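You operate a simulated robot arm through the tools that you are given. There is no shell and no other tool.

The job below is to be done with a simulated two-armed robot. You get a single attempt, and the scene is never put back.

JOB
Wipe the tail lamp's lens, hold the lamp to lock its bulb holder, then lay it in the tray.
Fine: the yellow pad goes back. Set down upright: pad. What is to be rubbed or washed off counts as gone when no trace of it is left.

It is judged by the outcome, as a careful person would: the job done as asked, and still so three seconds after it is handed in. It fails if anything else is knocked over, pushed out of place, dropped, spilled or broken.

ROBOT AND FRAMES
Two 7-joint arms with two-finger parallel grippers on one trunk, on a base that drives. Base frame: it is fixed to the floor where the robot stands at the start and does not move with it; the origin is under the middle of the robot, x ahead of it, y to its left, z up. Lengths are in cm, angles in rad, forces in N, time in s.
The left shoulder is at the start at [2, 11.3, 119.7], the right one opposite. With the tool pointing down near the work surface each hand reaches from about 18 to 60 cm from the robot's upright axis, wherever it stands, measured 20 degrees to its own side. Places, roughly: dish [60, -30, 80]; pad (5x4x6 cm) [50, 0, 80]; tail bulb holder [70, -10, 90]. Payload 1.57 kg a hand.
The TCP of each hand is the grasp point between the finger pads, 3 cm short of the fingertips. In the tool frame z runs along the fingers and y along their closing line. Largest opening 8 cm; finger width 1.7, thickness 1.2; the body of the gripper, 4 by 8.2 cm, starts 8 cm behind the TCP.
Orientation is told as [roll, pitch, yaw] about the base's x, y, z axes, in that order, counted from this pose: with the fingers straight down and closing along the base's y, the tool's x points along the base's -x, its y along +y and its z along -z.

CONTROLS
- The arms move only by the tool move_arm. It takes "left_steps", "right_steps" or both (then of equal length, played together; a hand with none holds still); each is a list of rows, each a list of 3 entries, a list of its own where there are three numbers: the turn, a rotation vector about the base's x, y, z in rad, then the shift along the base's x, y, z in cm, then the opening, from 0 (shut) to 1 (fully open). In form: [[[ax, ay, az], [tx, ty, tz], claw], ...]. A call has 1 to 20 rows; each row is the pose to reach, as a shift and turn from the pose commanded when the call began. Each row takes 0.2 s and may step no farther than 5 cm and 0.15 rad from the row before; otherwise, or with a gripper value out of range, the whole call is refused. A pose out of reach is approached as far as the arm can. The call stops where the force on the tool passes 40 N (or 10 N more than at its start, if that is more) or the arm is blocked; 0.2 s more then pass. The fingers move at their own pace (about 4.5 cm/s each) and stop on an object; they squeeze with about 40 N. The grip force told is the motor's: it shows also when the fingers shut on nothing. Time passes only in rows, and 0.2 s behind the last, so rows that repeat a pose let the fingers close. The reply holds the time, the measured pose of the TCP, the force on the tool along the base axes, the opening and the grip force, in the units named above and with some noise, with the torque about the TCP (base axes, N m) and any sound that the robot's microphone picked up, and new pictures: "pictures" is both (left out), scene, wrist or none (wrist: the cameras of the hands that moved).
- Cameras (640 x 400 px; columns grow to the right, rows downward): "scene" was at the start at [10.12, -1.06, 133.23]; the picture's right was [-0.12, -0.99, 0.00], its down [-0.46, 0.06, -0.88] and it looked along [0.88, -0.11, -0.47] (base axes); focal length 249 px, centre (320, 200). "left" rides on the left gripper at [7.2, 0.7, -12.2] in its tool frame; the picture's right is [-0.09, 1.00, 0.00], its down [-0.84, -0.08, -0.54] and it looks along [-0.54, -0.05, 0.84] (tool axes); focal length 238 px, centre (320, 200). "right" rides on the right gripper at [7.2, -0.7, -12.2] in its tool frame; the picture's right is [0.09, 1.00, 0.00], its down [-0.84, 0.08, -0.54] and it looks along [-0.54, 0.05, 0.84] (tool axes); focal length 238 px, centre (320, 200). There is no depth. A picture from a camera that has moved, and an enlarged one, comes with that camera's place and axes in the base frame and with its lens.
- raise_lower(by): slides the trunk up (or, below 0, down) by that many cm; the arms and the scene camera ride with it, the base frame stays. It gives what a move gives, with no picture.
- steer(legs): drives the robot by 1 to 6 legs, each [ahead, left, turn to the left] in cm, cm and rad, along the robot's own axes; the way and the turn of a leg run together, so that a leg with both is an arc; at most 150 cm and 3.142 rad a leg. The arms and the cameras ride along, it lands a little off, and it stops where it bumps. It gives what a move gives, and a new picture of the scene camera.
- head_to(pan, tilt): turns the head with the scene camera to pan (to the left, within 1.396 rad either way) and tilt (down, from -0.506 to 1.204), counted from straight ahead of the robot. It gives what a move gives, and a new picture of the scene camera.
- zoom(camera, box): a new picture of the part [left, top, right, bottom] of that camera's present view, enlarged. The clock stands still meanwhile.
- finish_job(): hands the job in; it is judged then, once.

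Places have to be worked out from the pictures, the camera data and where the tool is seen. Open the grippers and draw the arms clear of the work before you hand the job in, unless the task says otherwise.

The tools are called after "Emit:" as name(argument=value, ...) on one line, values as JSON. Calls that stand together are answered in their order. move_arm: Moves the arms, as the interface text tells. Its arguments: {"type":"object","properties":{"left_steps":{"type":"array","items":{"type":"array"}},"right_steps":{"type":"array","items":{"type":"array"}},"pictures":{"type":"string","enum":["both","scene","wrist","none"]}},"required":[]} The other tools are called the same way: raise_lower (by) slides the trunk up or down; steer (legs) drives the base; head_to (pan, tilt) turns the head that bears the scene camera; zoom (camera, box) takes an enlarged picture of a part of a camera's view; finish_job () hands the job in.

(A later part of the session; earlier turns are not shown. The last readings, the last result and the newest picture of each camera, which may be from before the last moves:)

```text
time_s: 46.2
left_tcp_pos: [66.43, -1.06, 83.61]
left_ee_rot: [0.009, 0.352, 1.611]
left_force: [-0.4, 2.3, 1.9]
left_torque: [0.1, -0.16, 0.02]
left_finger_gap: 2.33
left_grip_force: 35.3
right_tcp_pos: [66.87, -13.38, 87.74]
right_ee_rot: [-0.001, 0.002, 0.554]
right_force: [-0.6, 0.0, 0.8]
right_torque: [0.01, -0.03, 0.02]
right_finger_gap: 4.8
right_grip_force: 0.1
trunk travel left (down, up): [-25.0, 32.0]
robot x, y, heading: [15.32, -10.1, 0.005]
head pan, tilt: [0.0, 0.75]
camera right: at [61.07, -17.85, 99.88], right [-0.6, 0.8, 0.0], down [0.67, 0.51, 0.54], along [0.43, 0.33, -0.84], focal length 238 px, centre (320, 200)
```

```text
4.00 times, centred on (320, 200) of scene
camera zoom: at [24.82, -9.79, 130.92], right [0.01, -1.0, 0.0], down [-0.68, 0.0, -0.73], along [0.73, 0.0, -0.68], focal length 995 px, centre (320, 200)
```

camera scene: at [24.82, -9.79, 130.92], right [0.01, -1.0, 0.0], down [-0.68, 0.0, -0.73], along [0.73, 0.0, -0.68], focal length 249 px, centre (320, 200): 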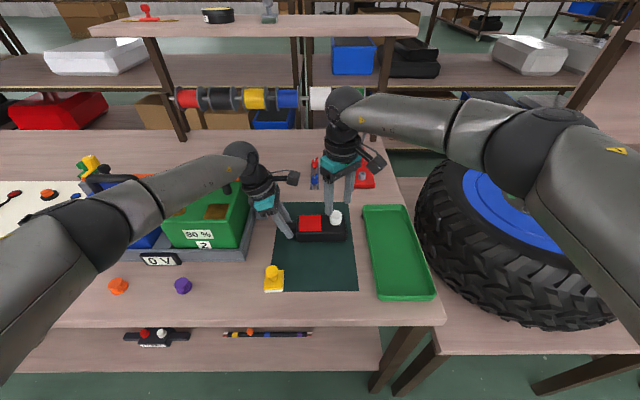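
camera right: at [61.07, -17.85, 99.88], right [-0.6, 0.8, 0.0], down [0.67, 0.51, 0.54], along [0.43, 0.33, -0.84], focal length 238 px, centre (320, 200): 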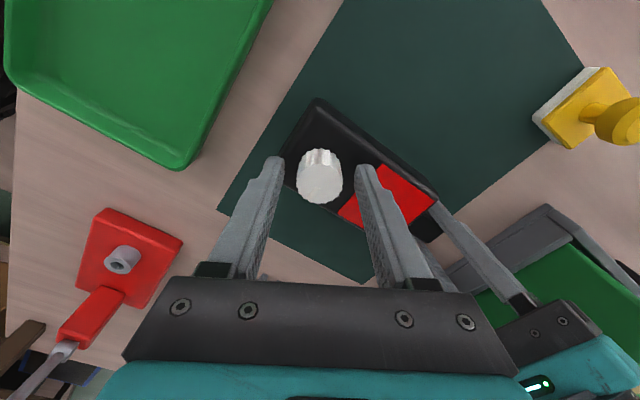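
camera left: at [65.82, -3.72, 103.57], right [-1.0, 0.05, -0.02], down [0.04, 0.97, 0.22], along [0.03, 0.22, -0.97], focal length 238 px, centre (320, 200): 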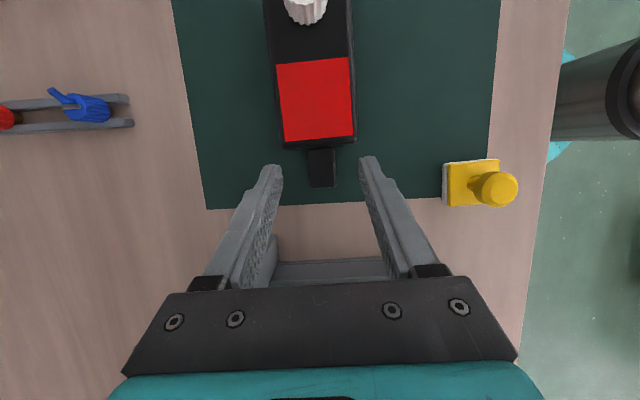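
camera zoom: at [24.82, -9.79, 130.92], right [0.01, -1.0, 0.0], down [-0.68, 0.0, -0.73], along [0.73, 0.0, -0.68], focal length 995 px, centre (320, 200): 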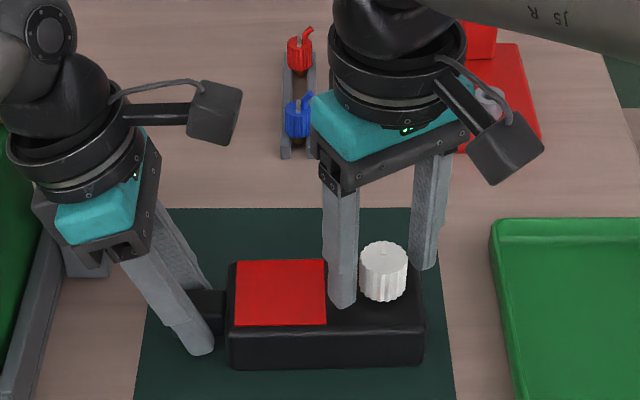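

The holder is centred in the right gripper. I lower 0.2 cm and close on it.

Emit:
move_arm(right_steps=[[[0, 0, 0], [0, 0, -0.2], 0.5], [[0, 0, 0], [0, 0, -0.2], 0.35], [[0, 0, 0], [0, 0, -0.2], 0.2], [[0, 0, 0], [0, 0, -0.2], 0.0], [[0, 0, 0], [0, 0, -0.2], 0.0], [[0, 0, 0], [0, 0, -0.2], 0.0]], pictures="none")

Emit:
zoom(camera="right", box=[220, 80, 420, 220])

Emit:
zoom(camera="scene", box=[260, 150, 380, 250])

```text
time_s: 47.6
left_tcp_pos: [66.29, -1.1, 83.59]
left_ee_rot: [0.011, 0.347, 1.611]
left_force: [-1.1, 0.9, 1.2]
left_torque: [-0.3, -0.23, -0.04]
left_finger_gap: 2.34
left_grip_force: 36.3
right_tcp_pos: [66.86, -13.53, 87.57]
right_ee_rot: [0.001, 0.001, 0.554]
right_force: [0.4, -1.6, 1.5]
right_torque: [0.51, 0.12, 0.02]
right_finger_gap: 2.84
right_grip_force: 38.9
trunk travel left (down, up): [-25.0, 32.0]
robot x, y, heading: [15.58, -9.8, 0.009]
head pan, tilt: [0.0, 0.75]
```

```text
2.86 times, centred on (320, 150) of right
camera zoom: at [61.1, -17.86, 99.66], right [-0.6, 0.8, 0.0], down [0.67, 0.51, 0.54], along [0.43, 0.33, -0.84], focal length 681 px, centre (320, 343)
```

zoom: 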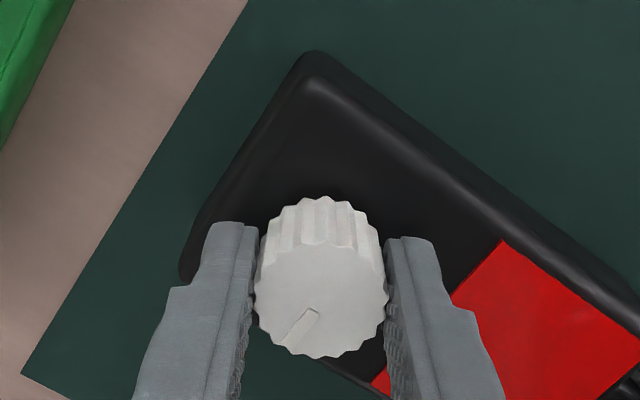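

```text
4.00 times, centred on (320, 200) of scene
camera zoom: at [24.82, -9.81, 130.92], right [0.01, -1.0, 0.0], down [-0.68, 0.0, -0.73], along [0.73, 0.0, -0.68], focal length 995 px, centre (320, 200)
```

zoom: 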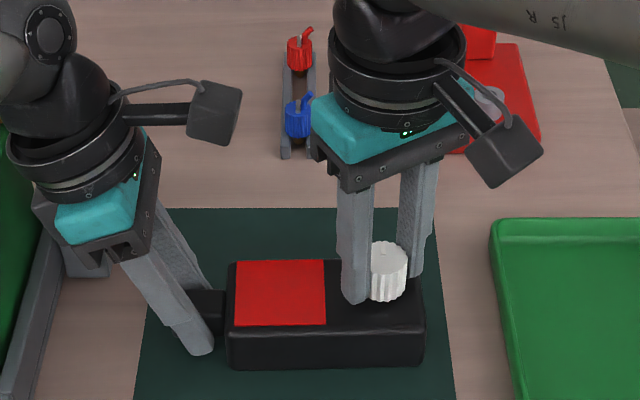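

Holder gripped (gap 2.84). I start turning it clockwise in small increments and watch torque and sound.

Emit:
move_arm(right_steps=[[[0, 0, -0.06], [0, 0, -0.2], 0.0], [[0, 0, -0.12], [0, 0, -0.2], 0.0], [[0, 0, -0.18], [0, 0, -0.2], 0.0]], pictures="none")

Emit:
zoom(camera="right", box=[220, 80, 420, 220])

Emit:
zoom(camera="scene", box=[260, 150, 380, 250])

```text
time_s: 48.4
left_tcp_pos: [66.34, -1.23, 83.61]
left_ee_rot: [0.011, 0.349, 1.613]
left_force: [5.4, -1.9, -6.4]
left_torque: [0.14, -0.66, 0.47]
left_finger_gap: 2.35
left_grip_force: 35.7
right_tcp_pos: [66.76, -13.37, 87.46]
right_ee_rot: [0.002, -0.004, 0.375]
right_force: [-3.8, -1.6, 25.5]
right_torque: [0.34, 0.26, 0.05]
right_finger_gap: 2.86
right_grip_force: 38.5
trunk travel left (down, up): [-25.0, 32.0]
robot x, y, heading: [15.23, -10.0, 0.009]
head pan, tilt: [0.0, 0.75]
```

```text
2.86 times, centred on (320, 150) of right
camera zoom: at [60.34, -16.8, 99.6], right [-0.45, 0.89, 0.0], down [0.75, 0.38, 0.55], along [0.49, 0.25, -0.84], focal length 681 px, centre (320, 343)
```

zoom: 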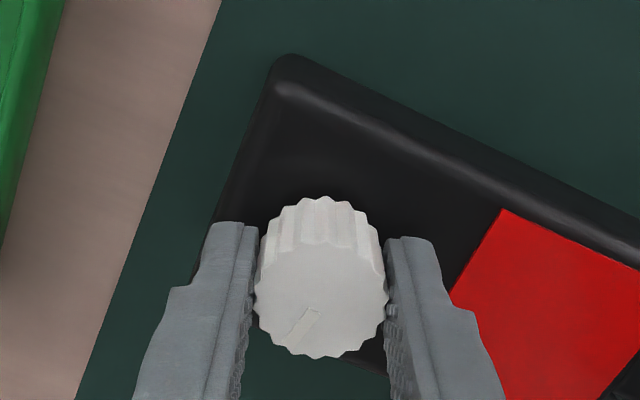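

```text
4.00 times, centred on (320, 200) of scene
camera zoom: at [24.72, -9.83, 130.93], right [0.01, -1.0, 0.0], down [-0.68, 0.0, -0.73], along [0.73, 0.0, -0.68], focal length 995 px, centre (320, 200)
```

zoom: 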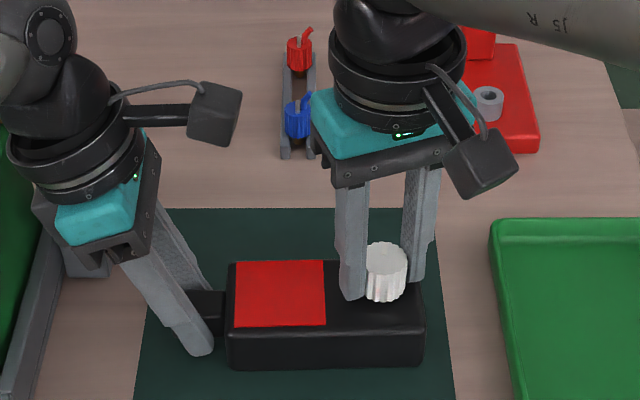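

The holder turns with the hand clockwise at low torque (mark moved with the fingers), pressing ~25 N. I ease the press a little and continue turning.

Emit:
move_arm(right_steps=[[[0, 0, -0.08], [0, 0, 0.1], 0.0], [[0, 0, -0.16], [0, 0, 0.1], 0.0], [[0, 0, -0.24], [0, 0, 0.1], 0.0], [[0, 0, -0.32], [0, 0, 0.1], 0.0]], pictures="none")

Emit:
zoom(camera="right", box=[220, 80, 420, 220])

```text
time_s: 49.4
left_tcp_pos: [66.18, -1.21, 83.51]
left_ee_rot: [0.012, 0.349, 1.61]
left_force: [4.8, -3.0, -9.1]
left_torque: [0.31, -0.45, 0.42]
left_finger_gap: 2.35
left_grip_force: 35.7
right_tcp_pos: [66.93, -13.56, 87.42]
right_ee_rot: [-0.001, -0.003, 0.056]
right_force: [-4.9, -0.6, 24.6]
right_torque: [0.46, 0.21, -0.02]
right_finger_gap: 2.86
right_grip_force: 38.6
trunk travel left (down, up): [-25.0, 32.0]
robot x, y, heading: [15.2, -9.77, 0.003]
head pan, tilt: [0.0, 0.75]
```

```text
2.86 times, centred on (320, 150) of right
camera zoom: at [59.66, -14.58, 99.6], right [-0.15, 0.99, 0.0], down [0.83, 0.12, 0.54], along [0.54, 0.08, -0.84], focal length 681 px, centre (320, 343)
```

zoom: 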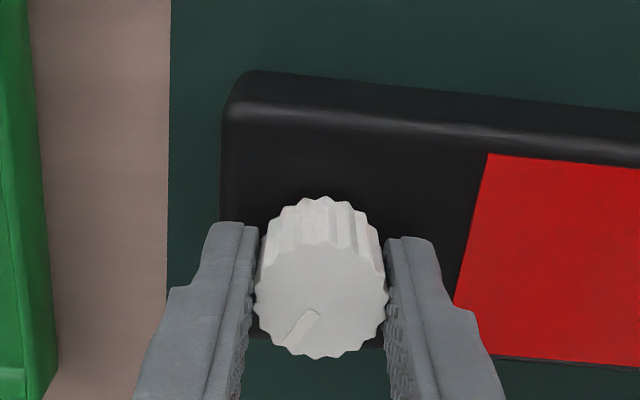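

Rotated ~0.5 rad so far with no stop. I continue clockwise with slightly less press.

Emit:
move_arm(right_steps=[[[0, 0, -0.08], [0, 0, 0.08], 0.0], [[0, 0, -0.16], [0, 0, 0.08], 0.0], [[0, 0, -0.24], [0, 0, 0.08], 0.0], [[0, 0, -0.32], [0, 0, 0.08], 0.0]], pictures="none")

Emit:
zoom(camera="right", box=[220, 80, 420, 220])

Emit:
zoom(camera="scene", box=[260, 150, 380, 250])

```text
time_s: 50.4
left_tcp_pos: [66.3, -1.23, 83.5]
left_ee_rot: [0.012, 0.349, 1.61]
left_force: [0.6, -0.4, -7.2]
left_torque: [0.31, -0.32, 0.04]
left_finger_gap: 2.35
left_grip_force: 35.3
right_tcp_pos: [66.87, -13.5, 87.49]
right_ee_rot: [0.0, -0.004, -0.266]
right_force: [-0.4, -0.2, 18.0]
right_torque: [0.35, 0.01, -0.03]
right_finger_gap: 2.86
right_grip_force: 38.5
trunk travel left (down, up): [-25.0, 32.0]
robot x, y, heading: [15.53, -9.57, 0.009]
head pan, tilt: [0.0, 0.75]
```

```text
2.86 times, centred on (320, 150) of right
camera zoom: at [59.7, -12.27, 99.6], right [0.17, 0.98, 0.0], down [0.83, -0.15, 0.54], along [0.54, -0.09, -0.84], focal length 681 px, centre (320, 343)
```

zoom: 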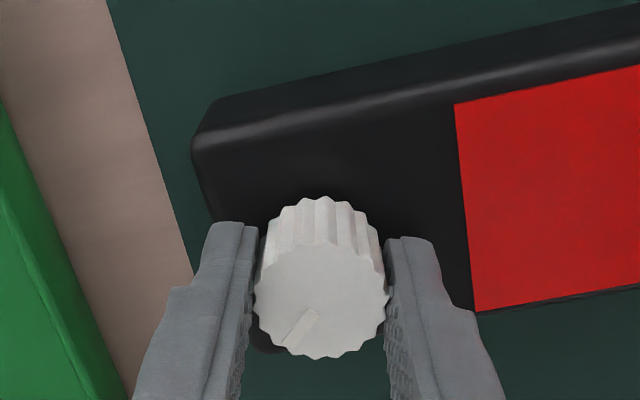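

```text
4.00 times, centred on (320, 200) of scene
camera zoom: at [24.75, -9.79, 130.92], right [0.01, -1.0, 0.0], down [-0.68, 0.0, -0.73], along [0.73, 0.0, -0.68], focal length 995 px, centre (320, 200)
```

zoom: 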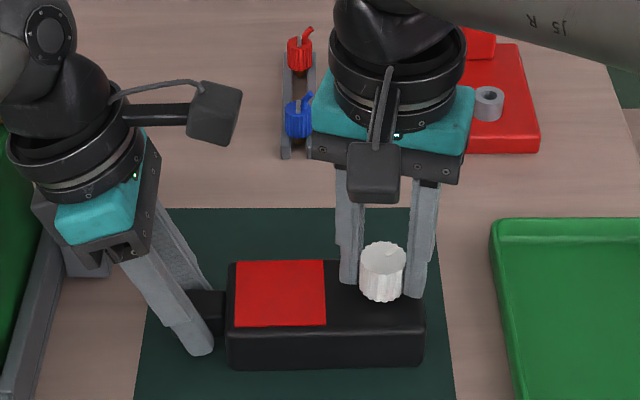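

Total ≈0.82 rad clockwise, still free and no sound. I keep turning, in small increments.

Emit:
move_arm(right_steps=[[[0, 0, -0.08], [0, 0, 0], 0.0], [[0, 0, -0.16], [0, 0, 0], 0.0], [[0, 0, -0.24], [0, 0, 0], 0.0], [[0, 0, -0.32], [0, 0, 0], 0.0]], pictures="none")

Emit:
zoom(camera="right", box=[220, 80, 420, 220])

Emit:
zoom(camera="scene", box=[260, 150, 380, 250])

```text
time_s: 51.4
left_tcp_pos: [66.39, -1.25, 83.66]
left_ee_rot: [0.011, 0.351, 1.612]
left_force: [0.6, 1.1, -4.7]
left_torque: [0.2, -0.21, 0.13]
left_finger_gap: 2.36
left_grip_force: 35.5
right_tcp_pos: [66.75, -13.4, 87.42]
right_ee_rot: [0.001, -0.003, -0.587]
right_force: [-0.9, 0.6, 19.5]
right_torque: [0.32, -0.19, 0.02]
right_finger_gap: 2.87
right_grip_force: 38.4
trunk travel left (down, up): [-25.0, 32.0]
robot x, y, heading: [15.79, -9.94, 0.006]
head pan, tilt: [0.0, 0.75]
```

```text
2.86 times, centred on (320, 150) of right
camera zoom: at [60.45, -10.14, 99.59], right [0.47, 0.88, 0.0], down [0.74, -0.4, 0.54], along [0.48, -0.26, -0.84], focal length 681 px, centre (320, 343)
```

zoom: 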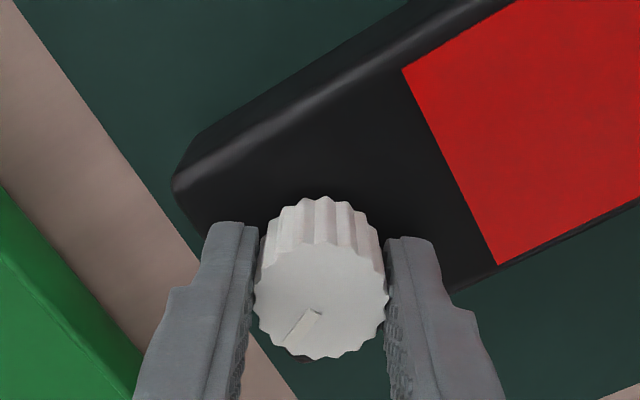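

```text
4.00 times, centred on (320, 200) of scene
camera zoom: at [24.74, -9.78, 130.93], right [0.01, -1.0, 0.0], down [-0.68, 0.0, -0.73], along [0.73, 0.0, -0.68], focal length 995 px, centre (320, 200)
```

zoom: 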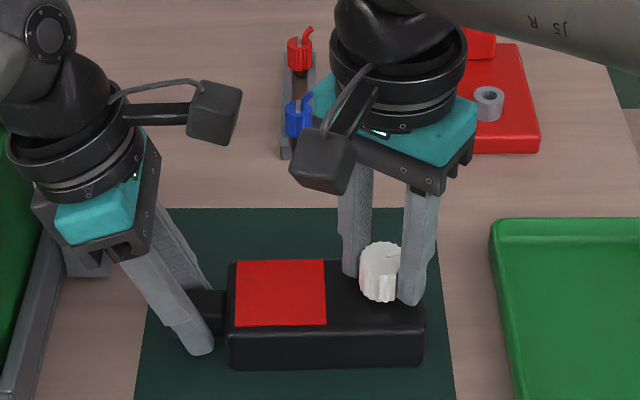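

Now 1.14 rad turned, no stop yet. I go on to yaw −0.8, keeping the wrist cameras apart.

Emit:
move_arm(right_steps=[[[0, 0, -0.07], [0, 0, 0], 0.0], [[0, 0, -0.14], [0, 0, 0], 0.0], [[0, 0, -0.21], [0, 0, 0], 0.0]], pictures="none")

Emit:
zoom(camera="right", box=[220, 80, 420, 220])

Emit:
zoom(camera="scene", box=[260, 150, 380, 250])

```text
time_s: 52.2
left_tcp_pos: [66.37, -1.04, 83.73]
left_ee_rot: [0.009, 0.347, 1.612]
left_force: [3.5, -0.1, -7.2]
left_torque: [-0.15, -0.38, 0.32]
left_finger_gap: 2.35
left_grip_force: 35.6
right_tcp_pos: [66.75, -13.55, 87.44]
right_ee_rot: [0.001, -0.003, -0.796]
right_force: [-7.2, -3.3, 25.9]
right_torque: [0.53, 0.21, 0.03]
right_finger_gap: 2.88
right_grip_force: 38.8
trunk travel left (down, up): [-25.0, 32.0]
robot x, y, heading: [15.51, -10.35, 0.003]
head pan, tilt: [0.0, 0.75]
```

```text
2.86 times, centred on (320, 150) of right
camera zoom: at [61.31, -8.89, 99.59], right [0.65, 0.76, 0.0], down [0.64, -0.54, 0.54], along [0.41, -0.35, -0.84], focal length 681 px, centre (320, 343)
```

zoom: 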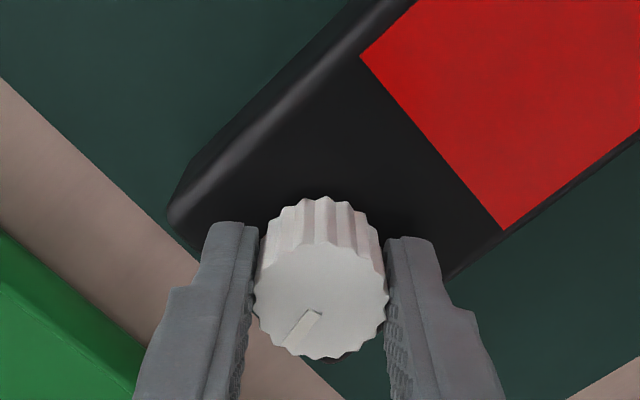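

```text
4.00 times, centred on (320, 200) of scene
camera zoom: at [24.67, -9.82, 130.93], right [0.01, -1.0, 0.0], down [-0.68, 0.0, -0.73], along [0.73, 0.0, -0.68], focal length 995 px, centre (320, 200)
```

zoom: 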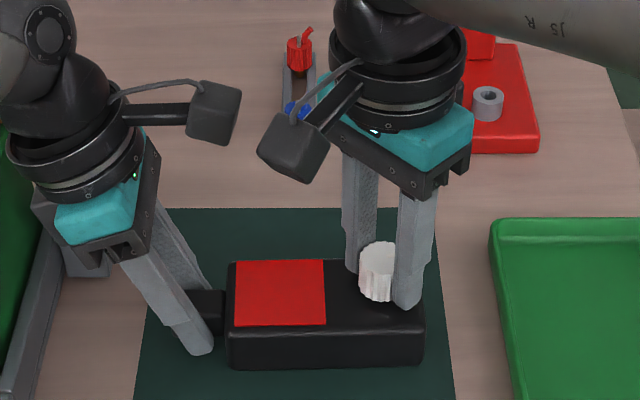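

77° turned so far, no stop or click yet. I regrip: ease the press, open, swing back to yaw +0.5 and close again.

Emit:
move_arm(right_steps=[[[0, 0, 0], [0, 0, 0.15], 0.0], [[0, 0, 0], [0, 0, 0.2], 0.4], [[0, 0, 0], [0, 0, 0.2], 0.6], [[0, 0, 0], [0, 0, 0.2], 0.6], [[0, 0, 0.14], [0, 0, 0.2], 0.6], [[0, 0, 0.28], [0, 0, 0.2], 0.6], [[0, 0, 0.42], [0, 0, 0.2], 0.6], [[0, 0, 0.56], [0, 0, 0.2], 0.6], [[0, 0, 0.7], [0, 0, 0.2], 0.6], [[0, 0, 0.84], [0, 0, 0.2], 0.6], [[0, 0, 0.98], [0, 0, 0.2], 0.6], [[0, 0, 1.12], [0, 0, 0.2], 0.6], [[0, 0, 1.26], [0, 0, 0.2], 0.6], [[0, 0, 1.32], [0, 0, 0.2], 0.6], [[0, 0, 1.32], [0, 0, 0.2], 0.6]], pictures="none")

Emit:
zoom(camera="right", box=[220, 80, 420, 220])

Emit:
zoom(camera="scene", box=[260, 150, 380, 250])

```text
time_s: 55.4
left_tcp_pos: [66.33, -1.23, 83.65]
left_ee_rot: [0.013, 0.351, 1.611]
left_force: [0.0, -1.7, 3.9]
left_torque: [-0.72, -0.24, 0.07]
left_finger_gap: 2.34
left_grip_force: 35.5
right_tcp_pos: [66.67, -13.52, 87.57]
right_ee_rot: [0.001, 0.0, 0.527]
right_force: [0.7, -0.1, 0.1]
right_torque: [-0.01, 0.0, 0.02]
right_finger_gap: 4.79
right_grip_force: 0.1
trunk travel left (down, up): [-25.0, 32.0]
robot x, y, heading: [15.84, -9.79, 0.002]
head pan, tilt: [0.0, 0.75]
```

```text
2.86 times, centred on (320, 150) of right
camera zoom: at [60.91, -17.73, 99.68], right [-0.58, 0.81, 0.0], down [0.68, 0.49, 0.54], along [0.44, 0.32, -0.84], focal length 681 px, centre (320, 343)
```

zoom: 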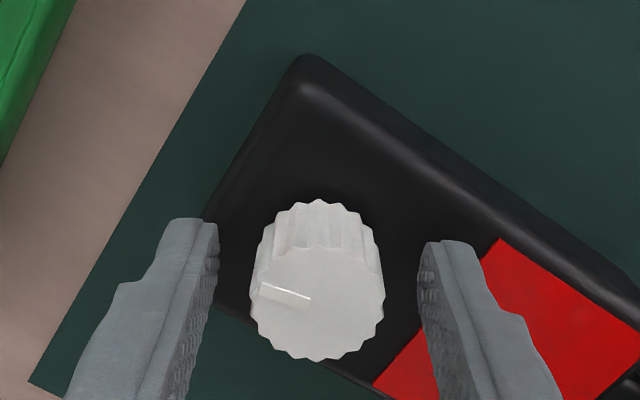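

```text
4.00 times, centred on (320, 200) of scene
camera zoom: at [24.82, -9.81, 130.92], right [0.01, -1.0, 0.0], down [-0.68, 0.0, -0.73], along [0.73, 0.0, -0.68], focal length 995 px, centre (320, 200)
```

zoom: 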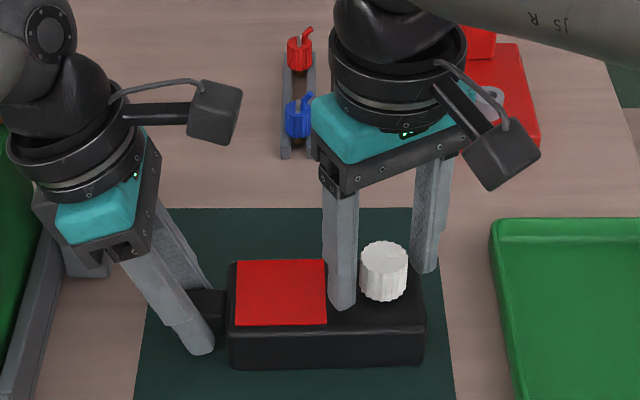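

The mark now points toward −y, so the holder really turned about 75° and stayed. I regrip and continue clockwise.

Emit:
move_arm(right_steps=[[[0, 0, 0], [0.05, 0, -0.1], 0.4], [[0, 0, 0], [0.05, 0, -0.1], 0.2], [[0, 0, 0], [0.05, 0, -0.1], 0.0], [[0, 0, 0], [0.05, 0, -0.1], 0.0], [[0, 0, 0], [0.05, 0, -0.1], 0.0], [[0, 0, -0.07], [0.05, 0, -0.15], 0.0], [[0, 0, -0.14], [0.05, 0, -0.15], 0.0], [[0, 0, -0.21], [0.05, 0, -0.15], 0.0]], pictures="none")

Emit:
zoom(camera="right", box=[220, 80, 420, 220])

```text
time_s: 57.2
left_tcp_pos: [66.39, -1.2, 83.71]
left_ee_rot: [0.011, 0.349, 1.611]
left_force: [0.5, -0.9, 3.2]
left_torque: [-0.41, -0.33, 0.05]
left_finger_gap: 2.35
left_grip_force: 35.3
right_tcp_pos: [66.81, -13.58, 87.48]
right_ee_rot: [-0.001, 0.0, 0.313]
right_force: [-0.6, -2.2, 0.0]
right_torque: [0.08, 0.18, 0.0]
right_finger_gap: 2.83
right_grip_force: 37.9
trunk travel left (down, up): [-25.0, 32.0]
robot x, y, heading: [15.67, -10.18, 0.001]
head pan, tilt: [0.0, 0.75]
```

```text
2.86 times, centred on (320, 150) of right
camera zoom: at [60.18, -16.38, 99.58], right [-0.4, 0.92, 0.0], down [0.77, 0.33, 0.54], along [0.5, 0.21, -0.84], focal length 681 px, centre (320, 343)
```

zoom: 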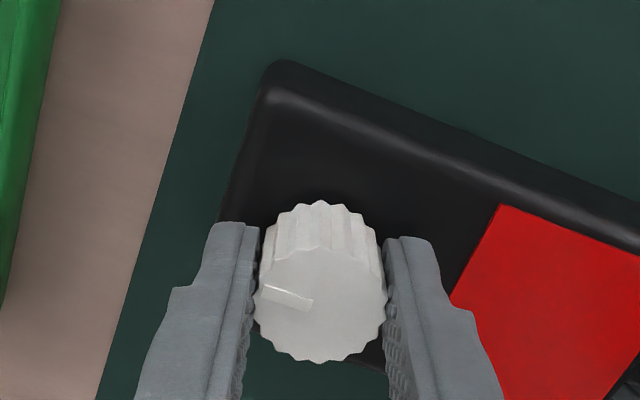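

Still free-turning with negligible torque. I continue clockwise with a light press, checking each step.

Emit:
move_arm(right_steps=[[[0, 0, -0.08], [0, 0, -0.1], 0.0], [[0, 0, -0.16], [0, 0, -0.1], 0.0], [[0, 0, -0.24], [0, 0, -0.1], 0.0], [[0, 0, -0.32], [0, 0, -0.1], 0.0]], pictures="none")

Emit:
zoom(camera="right", box=[220, 80, 420, 220])

```text
time_s: 58.2
left_tcp_pos: [66.35, -1.22, 83.65]
left_ee_rot: [0.01, 0.349, 1.613]
left_force: [2.5, 1.0, 1.6]
left_torque: [0.2, -0.43, -0.24]
left_finger_gap: 2.36
left_grip_force: 35.8
right_tcp_pos: [66.75, -13.42, 87.28]
right_ee_rot: [-0.001, -0.002, -0.005]
right_force: [1.4, -1.8, 7.5]
right_torque: [-0.04, -0.17, 0.43]
right_finger_gap: 2.89
right_grip_force: 38.6
trunk travel left (down, up): [-25.0, 32.0]
robot x, y, heading: [15.67, -9.97, 0.001]
head pan, tilt: [0.0, 0.75]
```

```text
2.86 times, centred on (320, 150) of right
camera zoom: at [59.58, -14.09, 99.5], right [-0.09, 1.0, 0.0], down [0.84, 0.07, 0.54], along [0.54, 0.05, -0.84], focal length 681 px, centre (320, 343)
```

zoom: 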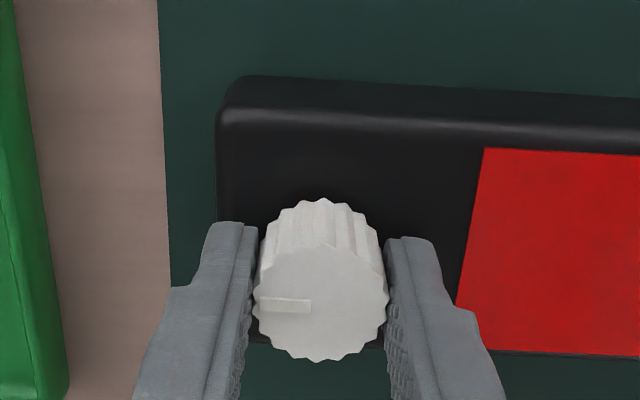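

Torque rose to 0.43 N·m and the mark now points exactly −y and slips in the fingers: the holder has reached a stop at a quarter turn. I push it slightly further with a bit more press to make sure it is fully home.

Emit:
move_arm(right_steps=[[[0, 0, 0], [0, 0, -0.1], 0.0], [[0, 0, -0.06], [0, 0, -0.12], 0.0], [[0, 0, -0.12], [0, 0, -0.12], 0.0], [[0, 0, -0.12], [0, 0, -0.12], 0.0]], pictures="none")

Emit:
zoom(camera="right", box=[220, 80, 420, 220])

Emit:
zoom(camera="scene", box=[260, 150, 380, 250])

```text
time_s: 59.2
left_tcp_pos: [66.4, -1.04, 83.66]
left_ee_rot: [0.01, 0.35, 1.613]
left_force: [4.2, 1.8, 0.9]
left_torque: [0.24, -0.43, 0.21]
left_finger_gap: 2.36
left_grip_force: 35.3
right_tcp_pos: [66.7, -13.49, 87.3]
right_ee_rot: [-0.001, -0.002, -0.127]
right_force: [-0.1, -2.5, 16.2]
right_torque: [-0.09, 0.11, 0.17]
right_finger_gap: 2.84
right_grip_force: 38.8
trunk travel left (down, up): [-25.0, 32.0]
robot x, y, heading: [15.57, -9.73, 0.005]
head pan, tilt: [0.0, 0.75]
```

```text
2.86 times, centred on (320, 150) of right
camera zoom: at [59.57, -13.24, 99.41], right [0.03, 1.0, 0.0], down [0.84, -0.03, 0.54], along [0.54, -0.02, -0.84], focal length 681 px, centre (320, 343)
```

zoom: 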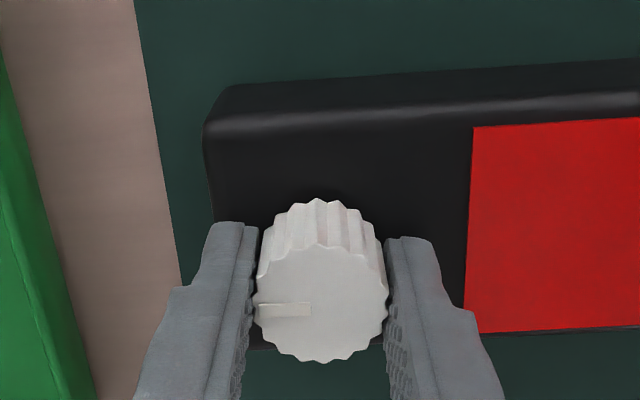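

```text
4.00 times, centred on (320, 200) of scene
camera zoom: at [24.76, -9.8, 130.93], right [0.01, -1.0, 0.0], down [-0.68, 0.0, -0.73], along [0.73, 0.0, -0.68], focal length 995 px, centre (320, 200)
```

zoom: 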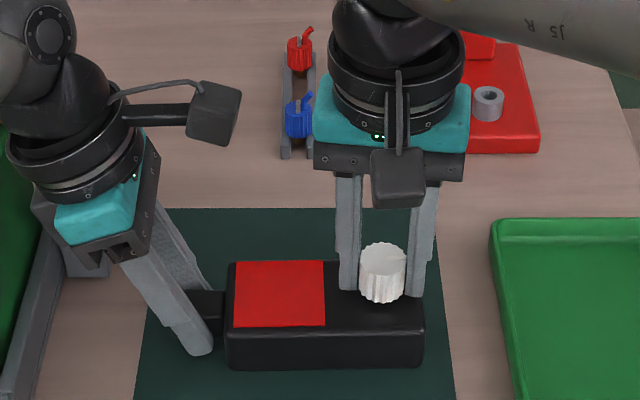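

The mark stays at −90° (aligned with the lamp) while fingers slip, so the holder is at its end stop. I relax, open and rise to inspect.

Emit:
move_arm(right_steps=[[[0, 0, 0], [0, 0, 0.15], 0.0], [[0, 0, 0], [0, 0, 0.2], 0.4], [[0, 0, 0], [0, 0, 0.2], 0.6], [[0, 0, 0], [0, 0, 0.2], 0.6], [[0, 0, 0], [0, 0, 1.5], 0.6], [[0, 0, 0], [0, 0, 4], 0.6], [[0, 0, 0], [0, 0, 7], 0.6]], pictures="none")

Emit:
zoom(camera="right", box=[260, 80, 400, 180])

Emit:
zoom(camera="scene", box=[318, 200, 358, 245])

```text
time_s: 60.8
left_tcp_pos: [66.43, -1.26, 83.68]
left_ee_rot: [0.011, 0.351, 1.611]
left_force: [-0.9, -0.5, 0.7]
left_torque: [0.11, -0.08, -0.03]
left_finger_gap: 2.37
left_grip_force: 35.9
right_tcp_pos: [66.52, -13.46, 94.5]
right_ee_rot: [-0.001, 0.0, -0.123]
right_force: [-0.2, 1.0, -0.1]
right_torque: [-0.03, 0.03, 0.0]
right_finger_gap: 4.83
right_grip_force: 0.1
trunk travel left (down, up): [-25.0, 32.0]
robot x, y, heading: [15.44, -9.71, 0.005]
head pan, tilt: [0.0, 0.75]
```

```text
4.00 times, centred on (330, 130) of right
camera zoom: at [59.41, -13.26, 106.59], right [0.03, 1.0, 0.0], down [0.84, -0.03, 0.54], along [0.54, -0.02, -0.84], focal length 953 px, centre (280, 480)
```

zoom: 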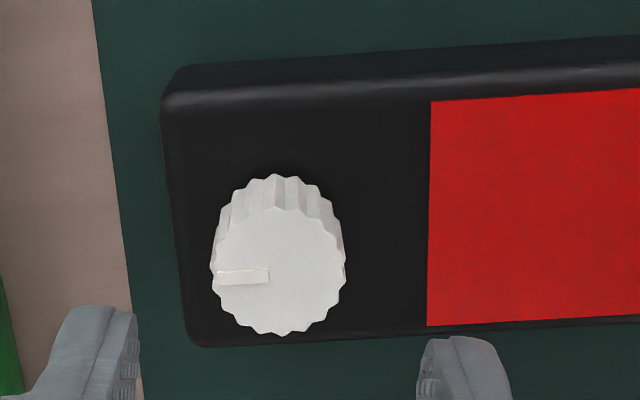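

```text
8.89 times, centred on (338, 222) of scene
camera zoom: at [24.82, -9.8, 130.92], right [0.01, -1.0, 0.0], down [-0.68, 0.0, -0.73], along [0.73, 0.0, -0.68], focal length 2211 px, centre (160, 0)
```

zoom: 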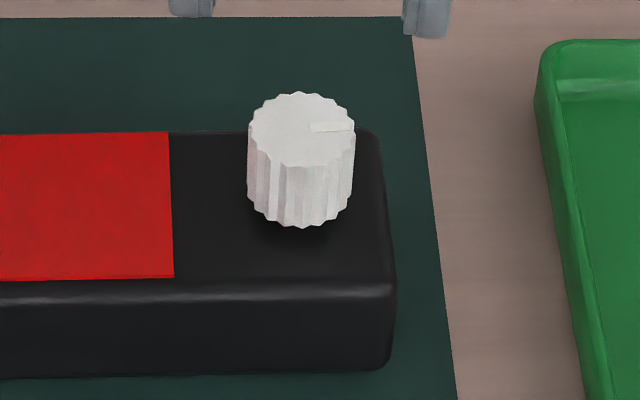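

The mark has settled at about −86° relative to the lamp (a quarter-turn stop), lamp still held. To be certain it's fully locked I regrip once more from a fresh angle and test the stop.

Emit:
move_arm(right_steps=[[[0, 0, 0.13], [0.1, -0.05, -1], 0.6], [[0, 0, 0.26], [0.1, -0.05, -2.5], 0.6], [[0, 0, 0.39], [0.1, -0.05, -4], 0.6], [[0, 0, 0.52], [0.1, -0.05, -5.5], 0.6], [[0, 0, 0.52], [0.1, -0.05, -6.6], 0.6], [[0, 0, 0.52], [0.1, -0.05, -6.95], 0.6], [[0, 0, 0.52], [0.1, -0.05, -6.95], 0.4], [[0, 0, 0.52], [0.1, -0.05, -6.95], 0.2], [[0, 0, 0.52], [0.1, -0.05, -6.95], 0.0], [[0, 0, 0.52], [0.1, -0.05, -6.95], 0.0], [[0, 0, 0.52], [0.1, -0.05, -6.95], 0.0]], pictures="none")

Emit:
zoom(camera="right", box=[220, 80, 420, 220])

```text
time_s: 63.2
left_tcp_pos: [66.38, -1.21, 83.61]
left_ee_rot: [0.013, 0.349, 1.611]
left_force: [-0.1, -1.8, 2.4]
left_torque: [0.0, -0.13, 0.07]
left_finger_gap: 2.35
left_grip_force: 35.7
right_tcp_pos: [66.88, -13.42, 87.28]
right_ee_rot: [0.0, -0.001, 0.396]
right_force: [-0.4, 4.3, -0.3]
right_torque: [0.04, 0.06, -0.06]
right_finger_gap: 2.84
right_grip_force: 38.7
trunk travel left (down, up): [-25.0, 32.0]
robot x, y, heading: [15.6, -9.69, 0.009]
head pan, tilt: [0.0, 0.75]
```

```text
2.86 times, centred on (320, 150) of right
camera zoom: at [60.54, -16.92, 99.5], right [-0.47, 0.88, 0.0], down [0.74, 0.39, 0.54], along [0.48, 0.26, -0.84], focal length 681 px, centre (320, 343)
```

zoom: 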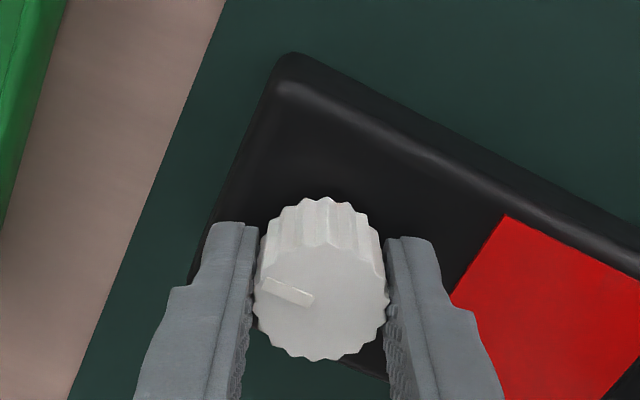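

Gripped again. I turn clockwise in fine steps to see whether it is already at the stop.

Emit:
move_arm(right_steps=[[[0, 0, -0.04], [0, 0, -0.12], 0.0], [[0, 0, -0.08], [0, 0, -0.18], 0.0], [[0, 0, -0.12], [0, 0, -0.18], 0.0]], pictures="none")

Emit:
zoom(camera="right", box=[220, 80, 420, 220])

```text
time_s: 64.0
left_tcp_pos: [66.42, -1.22, 83.64]
left_ee_rot: [0.008, 0.349, 1.61]
left_force: [8.6, -7.2, -6.1]
left_torque: [0.46, -0.35, 0.38]
left_finger_gap: 2.36
left_grip_force: 35.7
right_tcp_pos: [66.94, -13.42, 87.36]
right_ee_rot: [0.001, -0.004, 0.276]
right_force: [-8.5, 2.8, 22.3]
right_torque: [-0.03, 0.25, 0.39]
right_finger_gap: 2.82
right_grip_force: 37.9
trunk travel left (down, up): [-25.0, 32.0]
robot x, y, heading: [15.86, -9.92, 0.004]
head pan, tilt: [0.0, 0.75]
```

```text
2.86 times, centred on (320, 150) of right
camera zoom: at [60.24, -16.15, 99.42], right [-0.36, 0.93, 0.0], down [0.78, 0.3, 0.54], along [0.51, 0.2, -0.84], focal length 681 px, centre (320, 343)
```

zoom: 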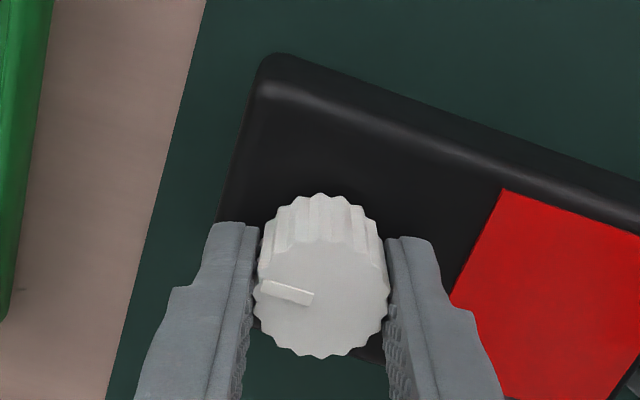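

Torque immediately climbs to 0.39 N·m with slip: the holder is at its end stop, locked. I release it with the right hand and rise clear, then the left opens and withdraws too.

Emit:
move_arm(right_steps=[[[0, 0, 0], [0, 0, 0.15], 0.0], [[0, 0, 0], [0, 0, 0.2], 0.4], [[0, 0, 0], [0, 0, 0.2], 0.7], [[0, 0, 0], [0, 0, 0.2], 0.7], [[0, 0, 0], [0, 0, 2], 0.7], [[0, 0, 0], [0, 0, 5], 0.7], [[0, 0, 0], [0, -3, 9], 0.7], [[0, 0, 0], [0, -6, 13], 0.7]], pictures="none")

Emit:
zoom(camera="scene", box=[260, 150, 380, 250])

```text
time_s: 65.8
left_tcp_pos: [66.34, -1.29, 83.63]
left_ee_rot: [0.011, 0.349, 1.613]
left_force: [-1.4, 1.3, 3.9]
left_torque: [-0.28, -0.18, 0.02]
left_finger_gap: 2.35
left_grip_force: 36.0
right_tcp_pos: [66.91, -19.82, 100.12]
right_ee_rot: [-0.002, -0.001, 0.276]
right_force: [-0.3, -0.4, 0.4]
right_torque: [0.02, 0.03, -0.01]
right_finger_gap: 5.58
right_grip_force: 0.0
trunk travel left (down, up): [-25.0, 32.0]
robot x, y, heading: [15.27, -10.13, 0.012]
head pan, tilt: [0.0, 0.75]
```

```text
4.00 times, centred on (320, 200) of scene
camera zoom: at [24.8, -9.81, 130.92], right [0.01, -1.0, 0.0], down [-0.68, 0.0, -0.73], along [0.73, 0.0, -0.68], focal length 995 px, centre (320, 200)
```

zoom: 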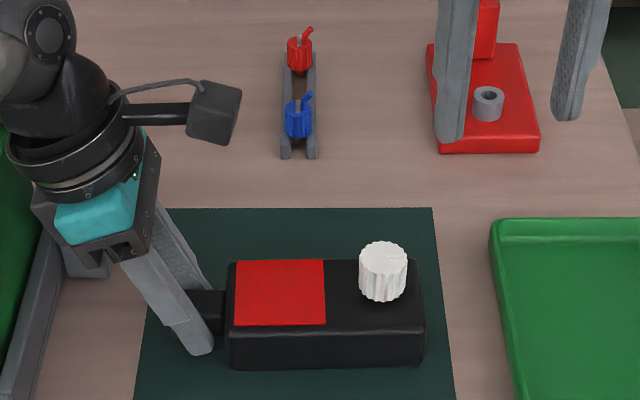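

The lamp is unmoved with the lock mark toward −y. Now the left hand opens and withdraws up and back.

Emit:
move_arm(left_steps=[[[0, 0, 0], [0, 0, 0], 0.2], [[0, 0, 0], [0, 0, 0], 0.45], [[0, 0, 0], [0, 0, 0], 0.65], [[0, 0, 0], [0, 0, 0], 0.65], [[0, 0, 0], [0, 0, 2], 0.65], [[0, 0, 0], [0, 0, 5], 0.65], [[0, 0, 0], [0, 0, 9], 0.65], [[0, 0, 0], [0, 0, 13], 0.65], [[0, 0, 0], [-2, 0.5, 17], 0.65], [[0, 0, 0], [-5, 2, 20], 0.65], [[0, 0, 0], [-9, 4, 22], 0.65], [[0, 0, 0], [-13, 6, 23], 0.65], [[0, 0, 0], [-16, 8, 23], 0.65]], pictures="scene")

Emit:
zoom(camera="right", box=[0, 0, 640, 400])

Emit:
zoom(camera="scene", box=[260, 190, 450, 310])

```text
time_s: 68.6
left_tcp_pos: [50.2, 6.95, 106.43]
left_ee_rot: [0.011, 0.349, 1.61]
left_force: [0.9, 0.1, -0.1]
left_torque: [0.01, 0.0, -0.02]
left_finger_gap: 5.23
left_grip_force: 0.0
right_tcp_pos: [66.95, -19.6, 100.04]
right_ee_rot: [0.0, -0.002, 0.276]
right_force: [0.6, 1.1, 0.1]
right_torque: [0.0, -0.02, 0.01]
right_finger_gap: 5.61
right_grip_force: 0.1
trunk travel left (down, up): [-25.0, 32.0]
robot x, y, heading: [15.51, -9.92, 0.01]
head pan, tilt: [0.0, 0.75]
camera scene: at [24.79, -9.77, 130.92], right [0.01, -1.0, 0.0], down [-0.68, 0.0, -0.73], along [0.73, 0.0, -0.68], focal length 249 px, centre (320, 200)
```

scene: 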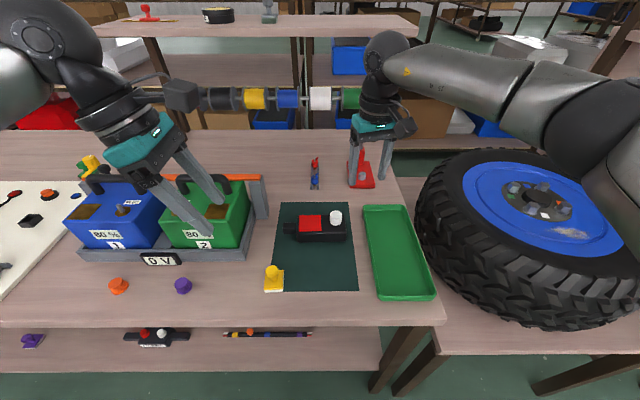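

```text
1.00 times, centred on (320, 200) of right (not enlarged: the box is as wide or as high as the picture)
camera zoom: at [60.25, -22.25, 112.22], right [-0.36, 0.93, 0.0], down [0.78, 0.3, 0.54], along [0.51, 0.2, -0.84], focal length 238 px, centre (320, 200)
```

zoom: 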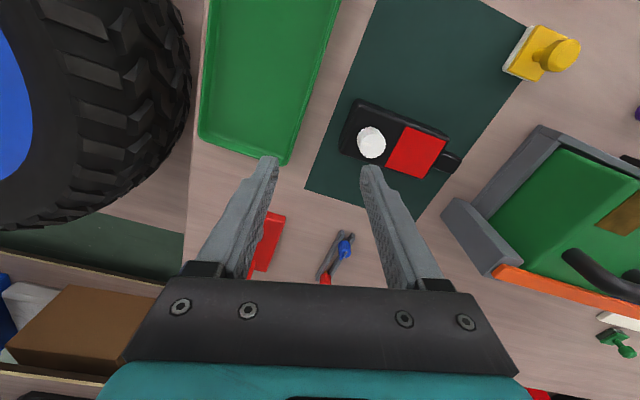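

```text
3.33 times, centred on (355, 250) of scene
camera zoom: at [24.79, -9.77, 130.92], right [0.01, -1.0, 0.0], down [-0.68, 0.0, -0.73], along [0.73, 0.0, -0.68], focal length 829 px, centre (203, 33)
```

zoom: 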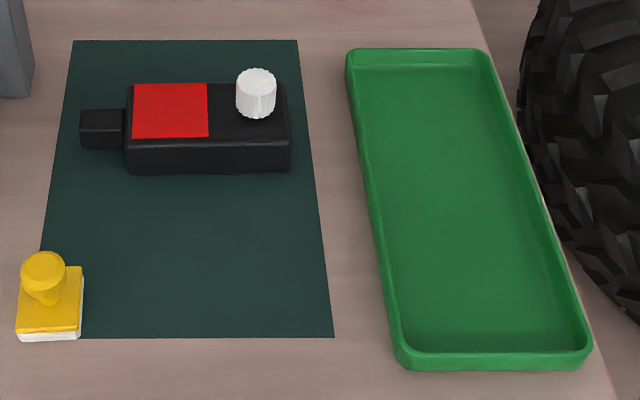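

Tray spans x 48.5–74.8, y −33.9 to −21.8. To carry the lamp I'll grip its body between lens and holder with the right hand (fingers closing along x), so I turn the right hand to yaw ≈ −1.53 above the lamp's middle.

Emit:
move_arm(right_steps=[[[0, 0, -0.139], [0, 0.7, 0], 1.0], [[0, 0, -0.278], [0, 1.4, 0], 1.0], [[0, 0, -0.417], [0, 2.1, 0], 1.0], [[0, 0, -0.556], [0, 2.8, 0], 1.0], [[0, 0, -0.695], [0, 3.5, 0], 1.0], [[0, 0, -0.834], [0, 4.2, 0], 1.0], [[0, 0, -0.973], [0, 4.9, 0], 1.0], [[0, 0, -1.112], [-0.1, 5.6, 0], 1.0], [[0, 0, -1.251], [-0.2, 6.4, 0], 1.0], [[0, 0, -1.39], [-0.3, 7.2, 0], 1.0], [[0, 0, -1.529], [-0.3, 8.0, 0], 1.0], [[0, 0, -1.668], [-0.35, 8.7, 0], 1.0], [[0, 0, -1.806], [-0.35, 9.3, 0], 1.0], [[0, 0, -1.806], [-0.35, 9.3, 0], 1.0]], pictures="both")

Emit:
zoom(camera="right", box=[200, 60, 440, 210])

```text
time_s: 71.6
left_tcp_pos: [50.24, 6.93, 106.54]
left_ee_rot: [0.013, 0.348, 1.611]
left_force: [0.1, -0.7, 0.7]
left_torque: [0.01, 0.0, 0.01]
left_finger_gap: 5.18
left_grip_force: 0.2
right_tcp_pos: [66.62, -10.13, 100.03]
right_ee_rot: [0.0, 0.0, -1.533]
right_force: [-0.6, 0.5, 0.9]
right_torque: [0.01, -0.04, 0.0]
right_finger_gap: 7.97
right_grip_force: 0.0
trunk travel left (down, up): [-25.0, 32.0]
robot x, y, heading: [15.09, -10.22, 0.003]
head pan, tilt: [0.0, 0.75]
camera scene: at [24.84, -9.8, 130.91], right [0.01, -1.0, 0.0], down [-0.68, 0.0, -0.73], along [0.73, 0.0, -0.68], focal length 249 px, centre (320, 200)
camera right: at [65.64, -3.11, 112.17], right [0.99, 0.13, 0.0], down [0.11, -0.83, 0.54], along [0.07, -0.54, -0.84], focal length 238 px, centre (320, 200)
```

scene: 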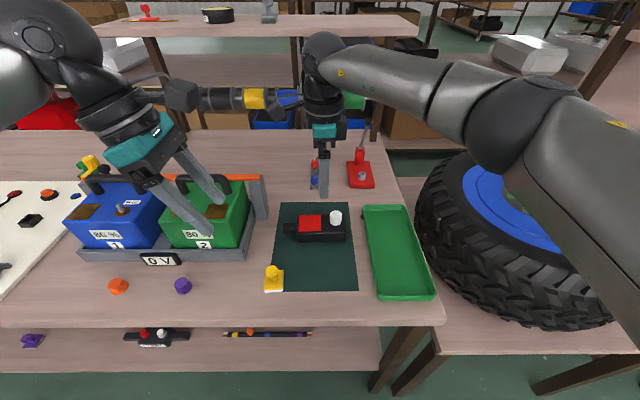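
right: 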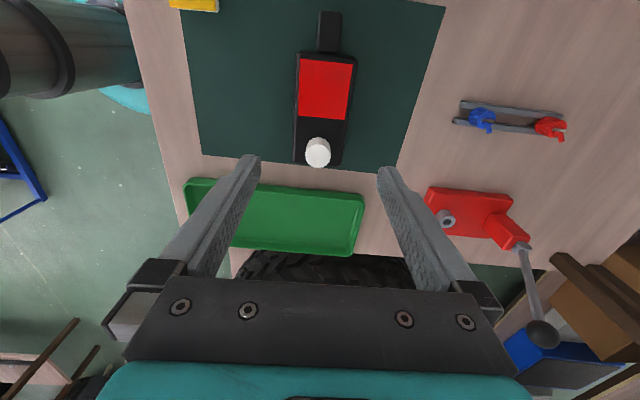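

```text
2.67 times, centred on (320, 135) of right
camera zoom: at [65.64, -3.11, 112.17], right [0.99, 0.13, 0.0], down [0.11, -0.83, 0.54], along [0.07, -0.54, -0.84], focal length 636 px, centre (320, 373)
```

zoom: 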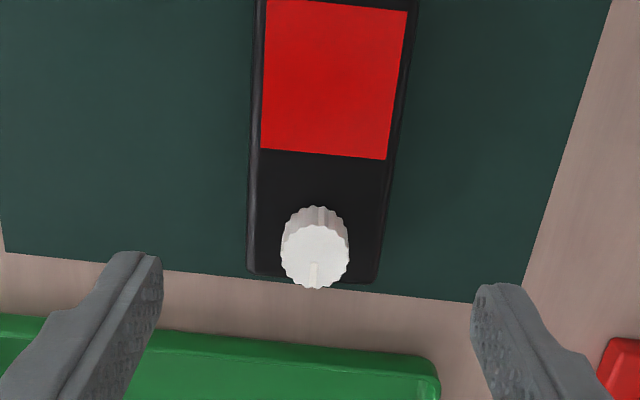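

Aligned in yaw; the body centre is about +0.2 cm in x from the TCP. I correct and descend to just above the lamp.

Emit:
move_arm(right_steps=[[[0, 0, 0], [0.2, 0.0, -4], 1.0], [[0, 0, 0], [0.2, 0.0, -8], 1.0], [[0, 0, 0], [0.2, 0.0, -11], 1.0], [[0, 0, 0], [0.2, 0.0, -12], 1.0], [[0, 0, 0], [0.2, 0.0, -12], 1.0]], pictures="wrist")

Emit:
zoom(camera="right", box=[200, 60, 440, 210])

Emit:
zoom(camera="scene", box=[260, 150, 380, 250])

```text
time_s: 72.8
left_tcp_pos: [50.36, 6.88, 106.54]
left_ee_rot: [0.012, 0.349, 1.613]
left_force: [-0.2, -0.3, -0.5]
left_torque: [-0.02, -0.03, -0.01]
left_finger_gap: 5.21
left_grip_force: 0.1
right_tcp_pos: [66.66, -10.43, 87.78]
right_ee_rot: [0.0, 0.0, -1.528]
right_force: [0.0, -0.2, 1.6]
right_torque: [-0.02, 0.02, 0.04]
right_finger_gap: 7.99
right_grip_force: 0.1
trunk travel left (down, up): [-25.0, 32.0]
robot x, y, heading: [15.52, -9.97, 0.001]
head pan, tilt: [0.0, 0.75]
camera right: at [65.9, -3.27, 99.99], right [0.99, 0.13, 0.0], down [0.11, -0.83, 0.54], along [0.07, -0.54, -0.84], focal length 238 px, centre (320, 200)
```

right: 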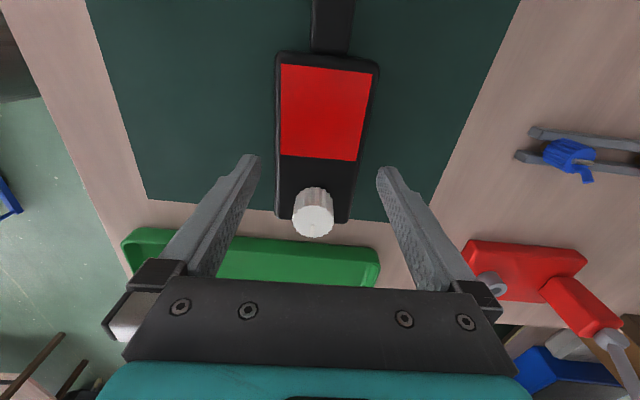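

```text
2.67 times, centred on (320, 135) of right
camera zoom: at [65.9, -3.27, 99.99], right [0.99, 0.13, 0.0], down [0.11, -0.83, 0.54], along [0.07, -0.54, -0.84], focal length 636 px, centre (320, 373)
```

zoom: 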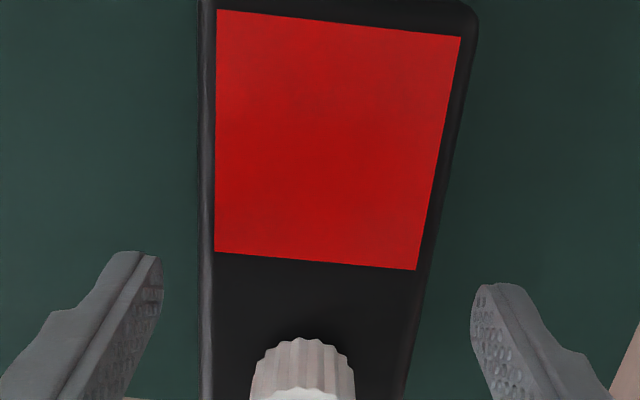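

```text
4.00 times, centred on (320, 200) of scene
camera zoom: at [24.83, -9.8, 130.91], right [0.01, -1.0, 0.0], down [-0.68, 0.0, -0.73], along [0.73, 0.0, -0.68], focal length 995 px, centre (320, 200)
```

zoom: 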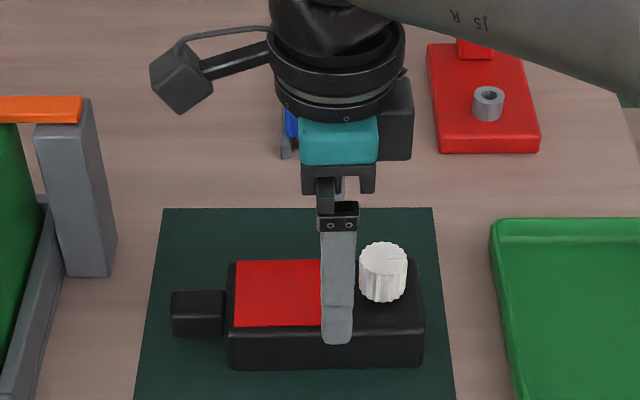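

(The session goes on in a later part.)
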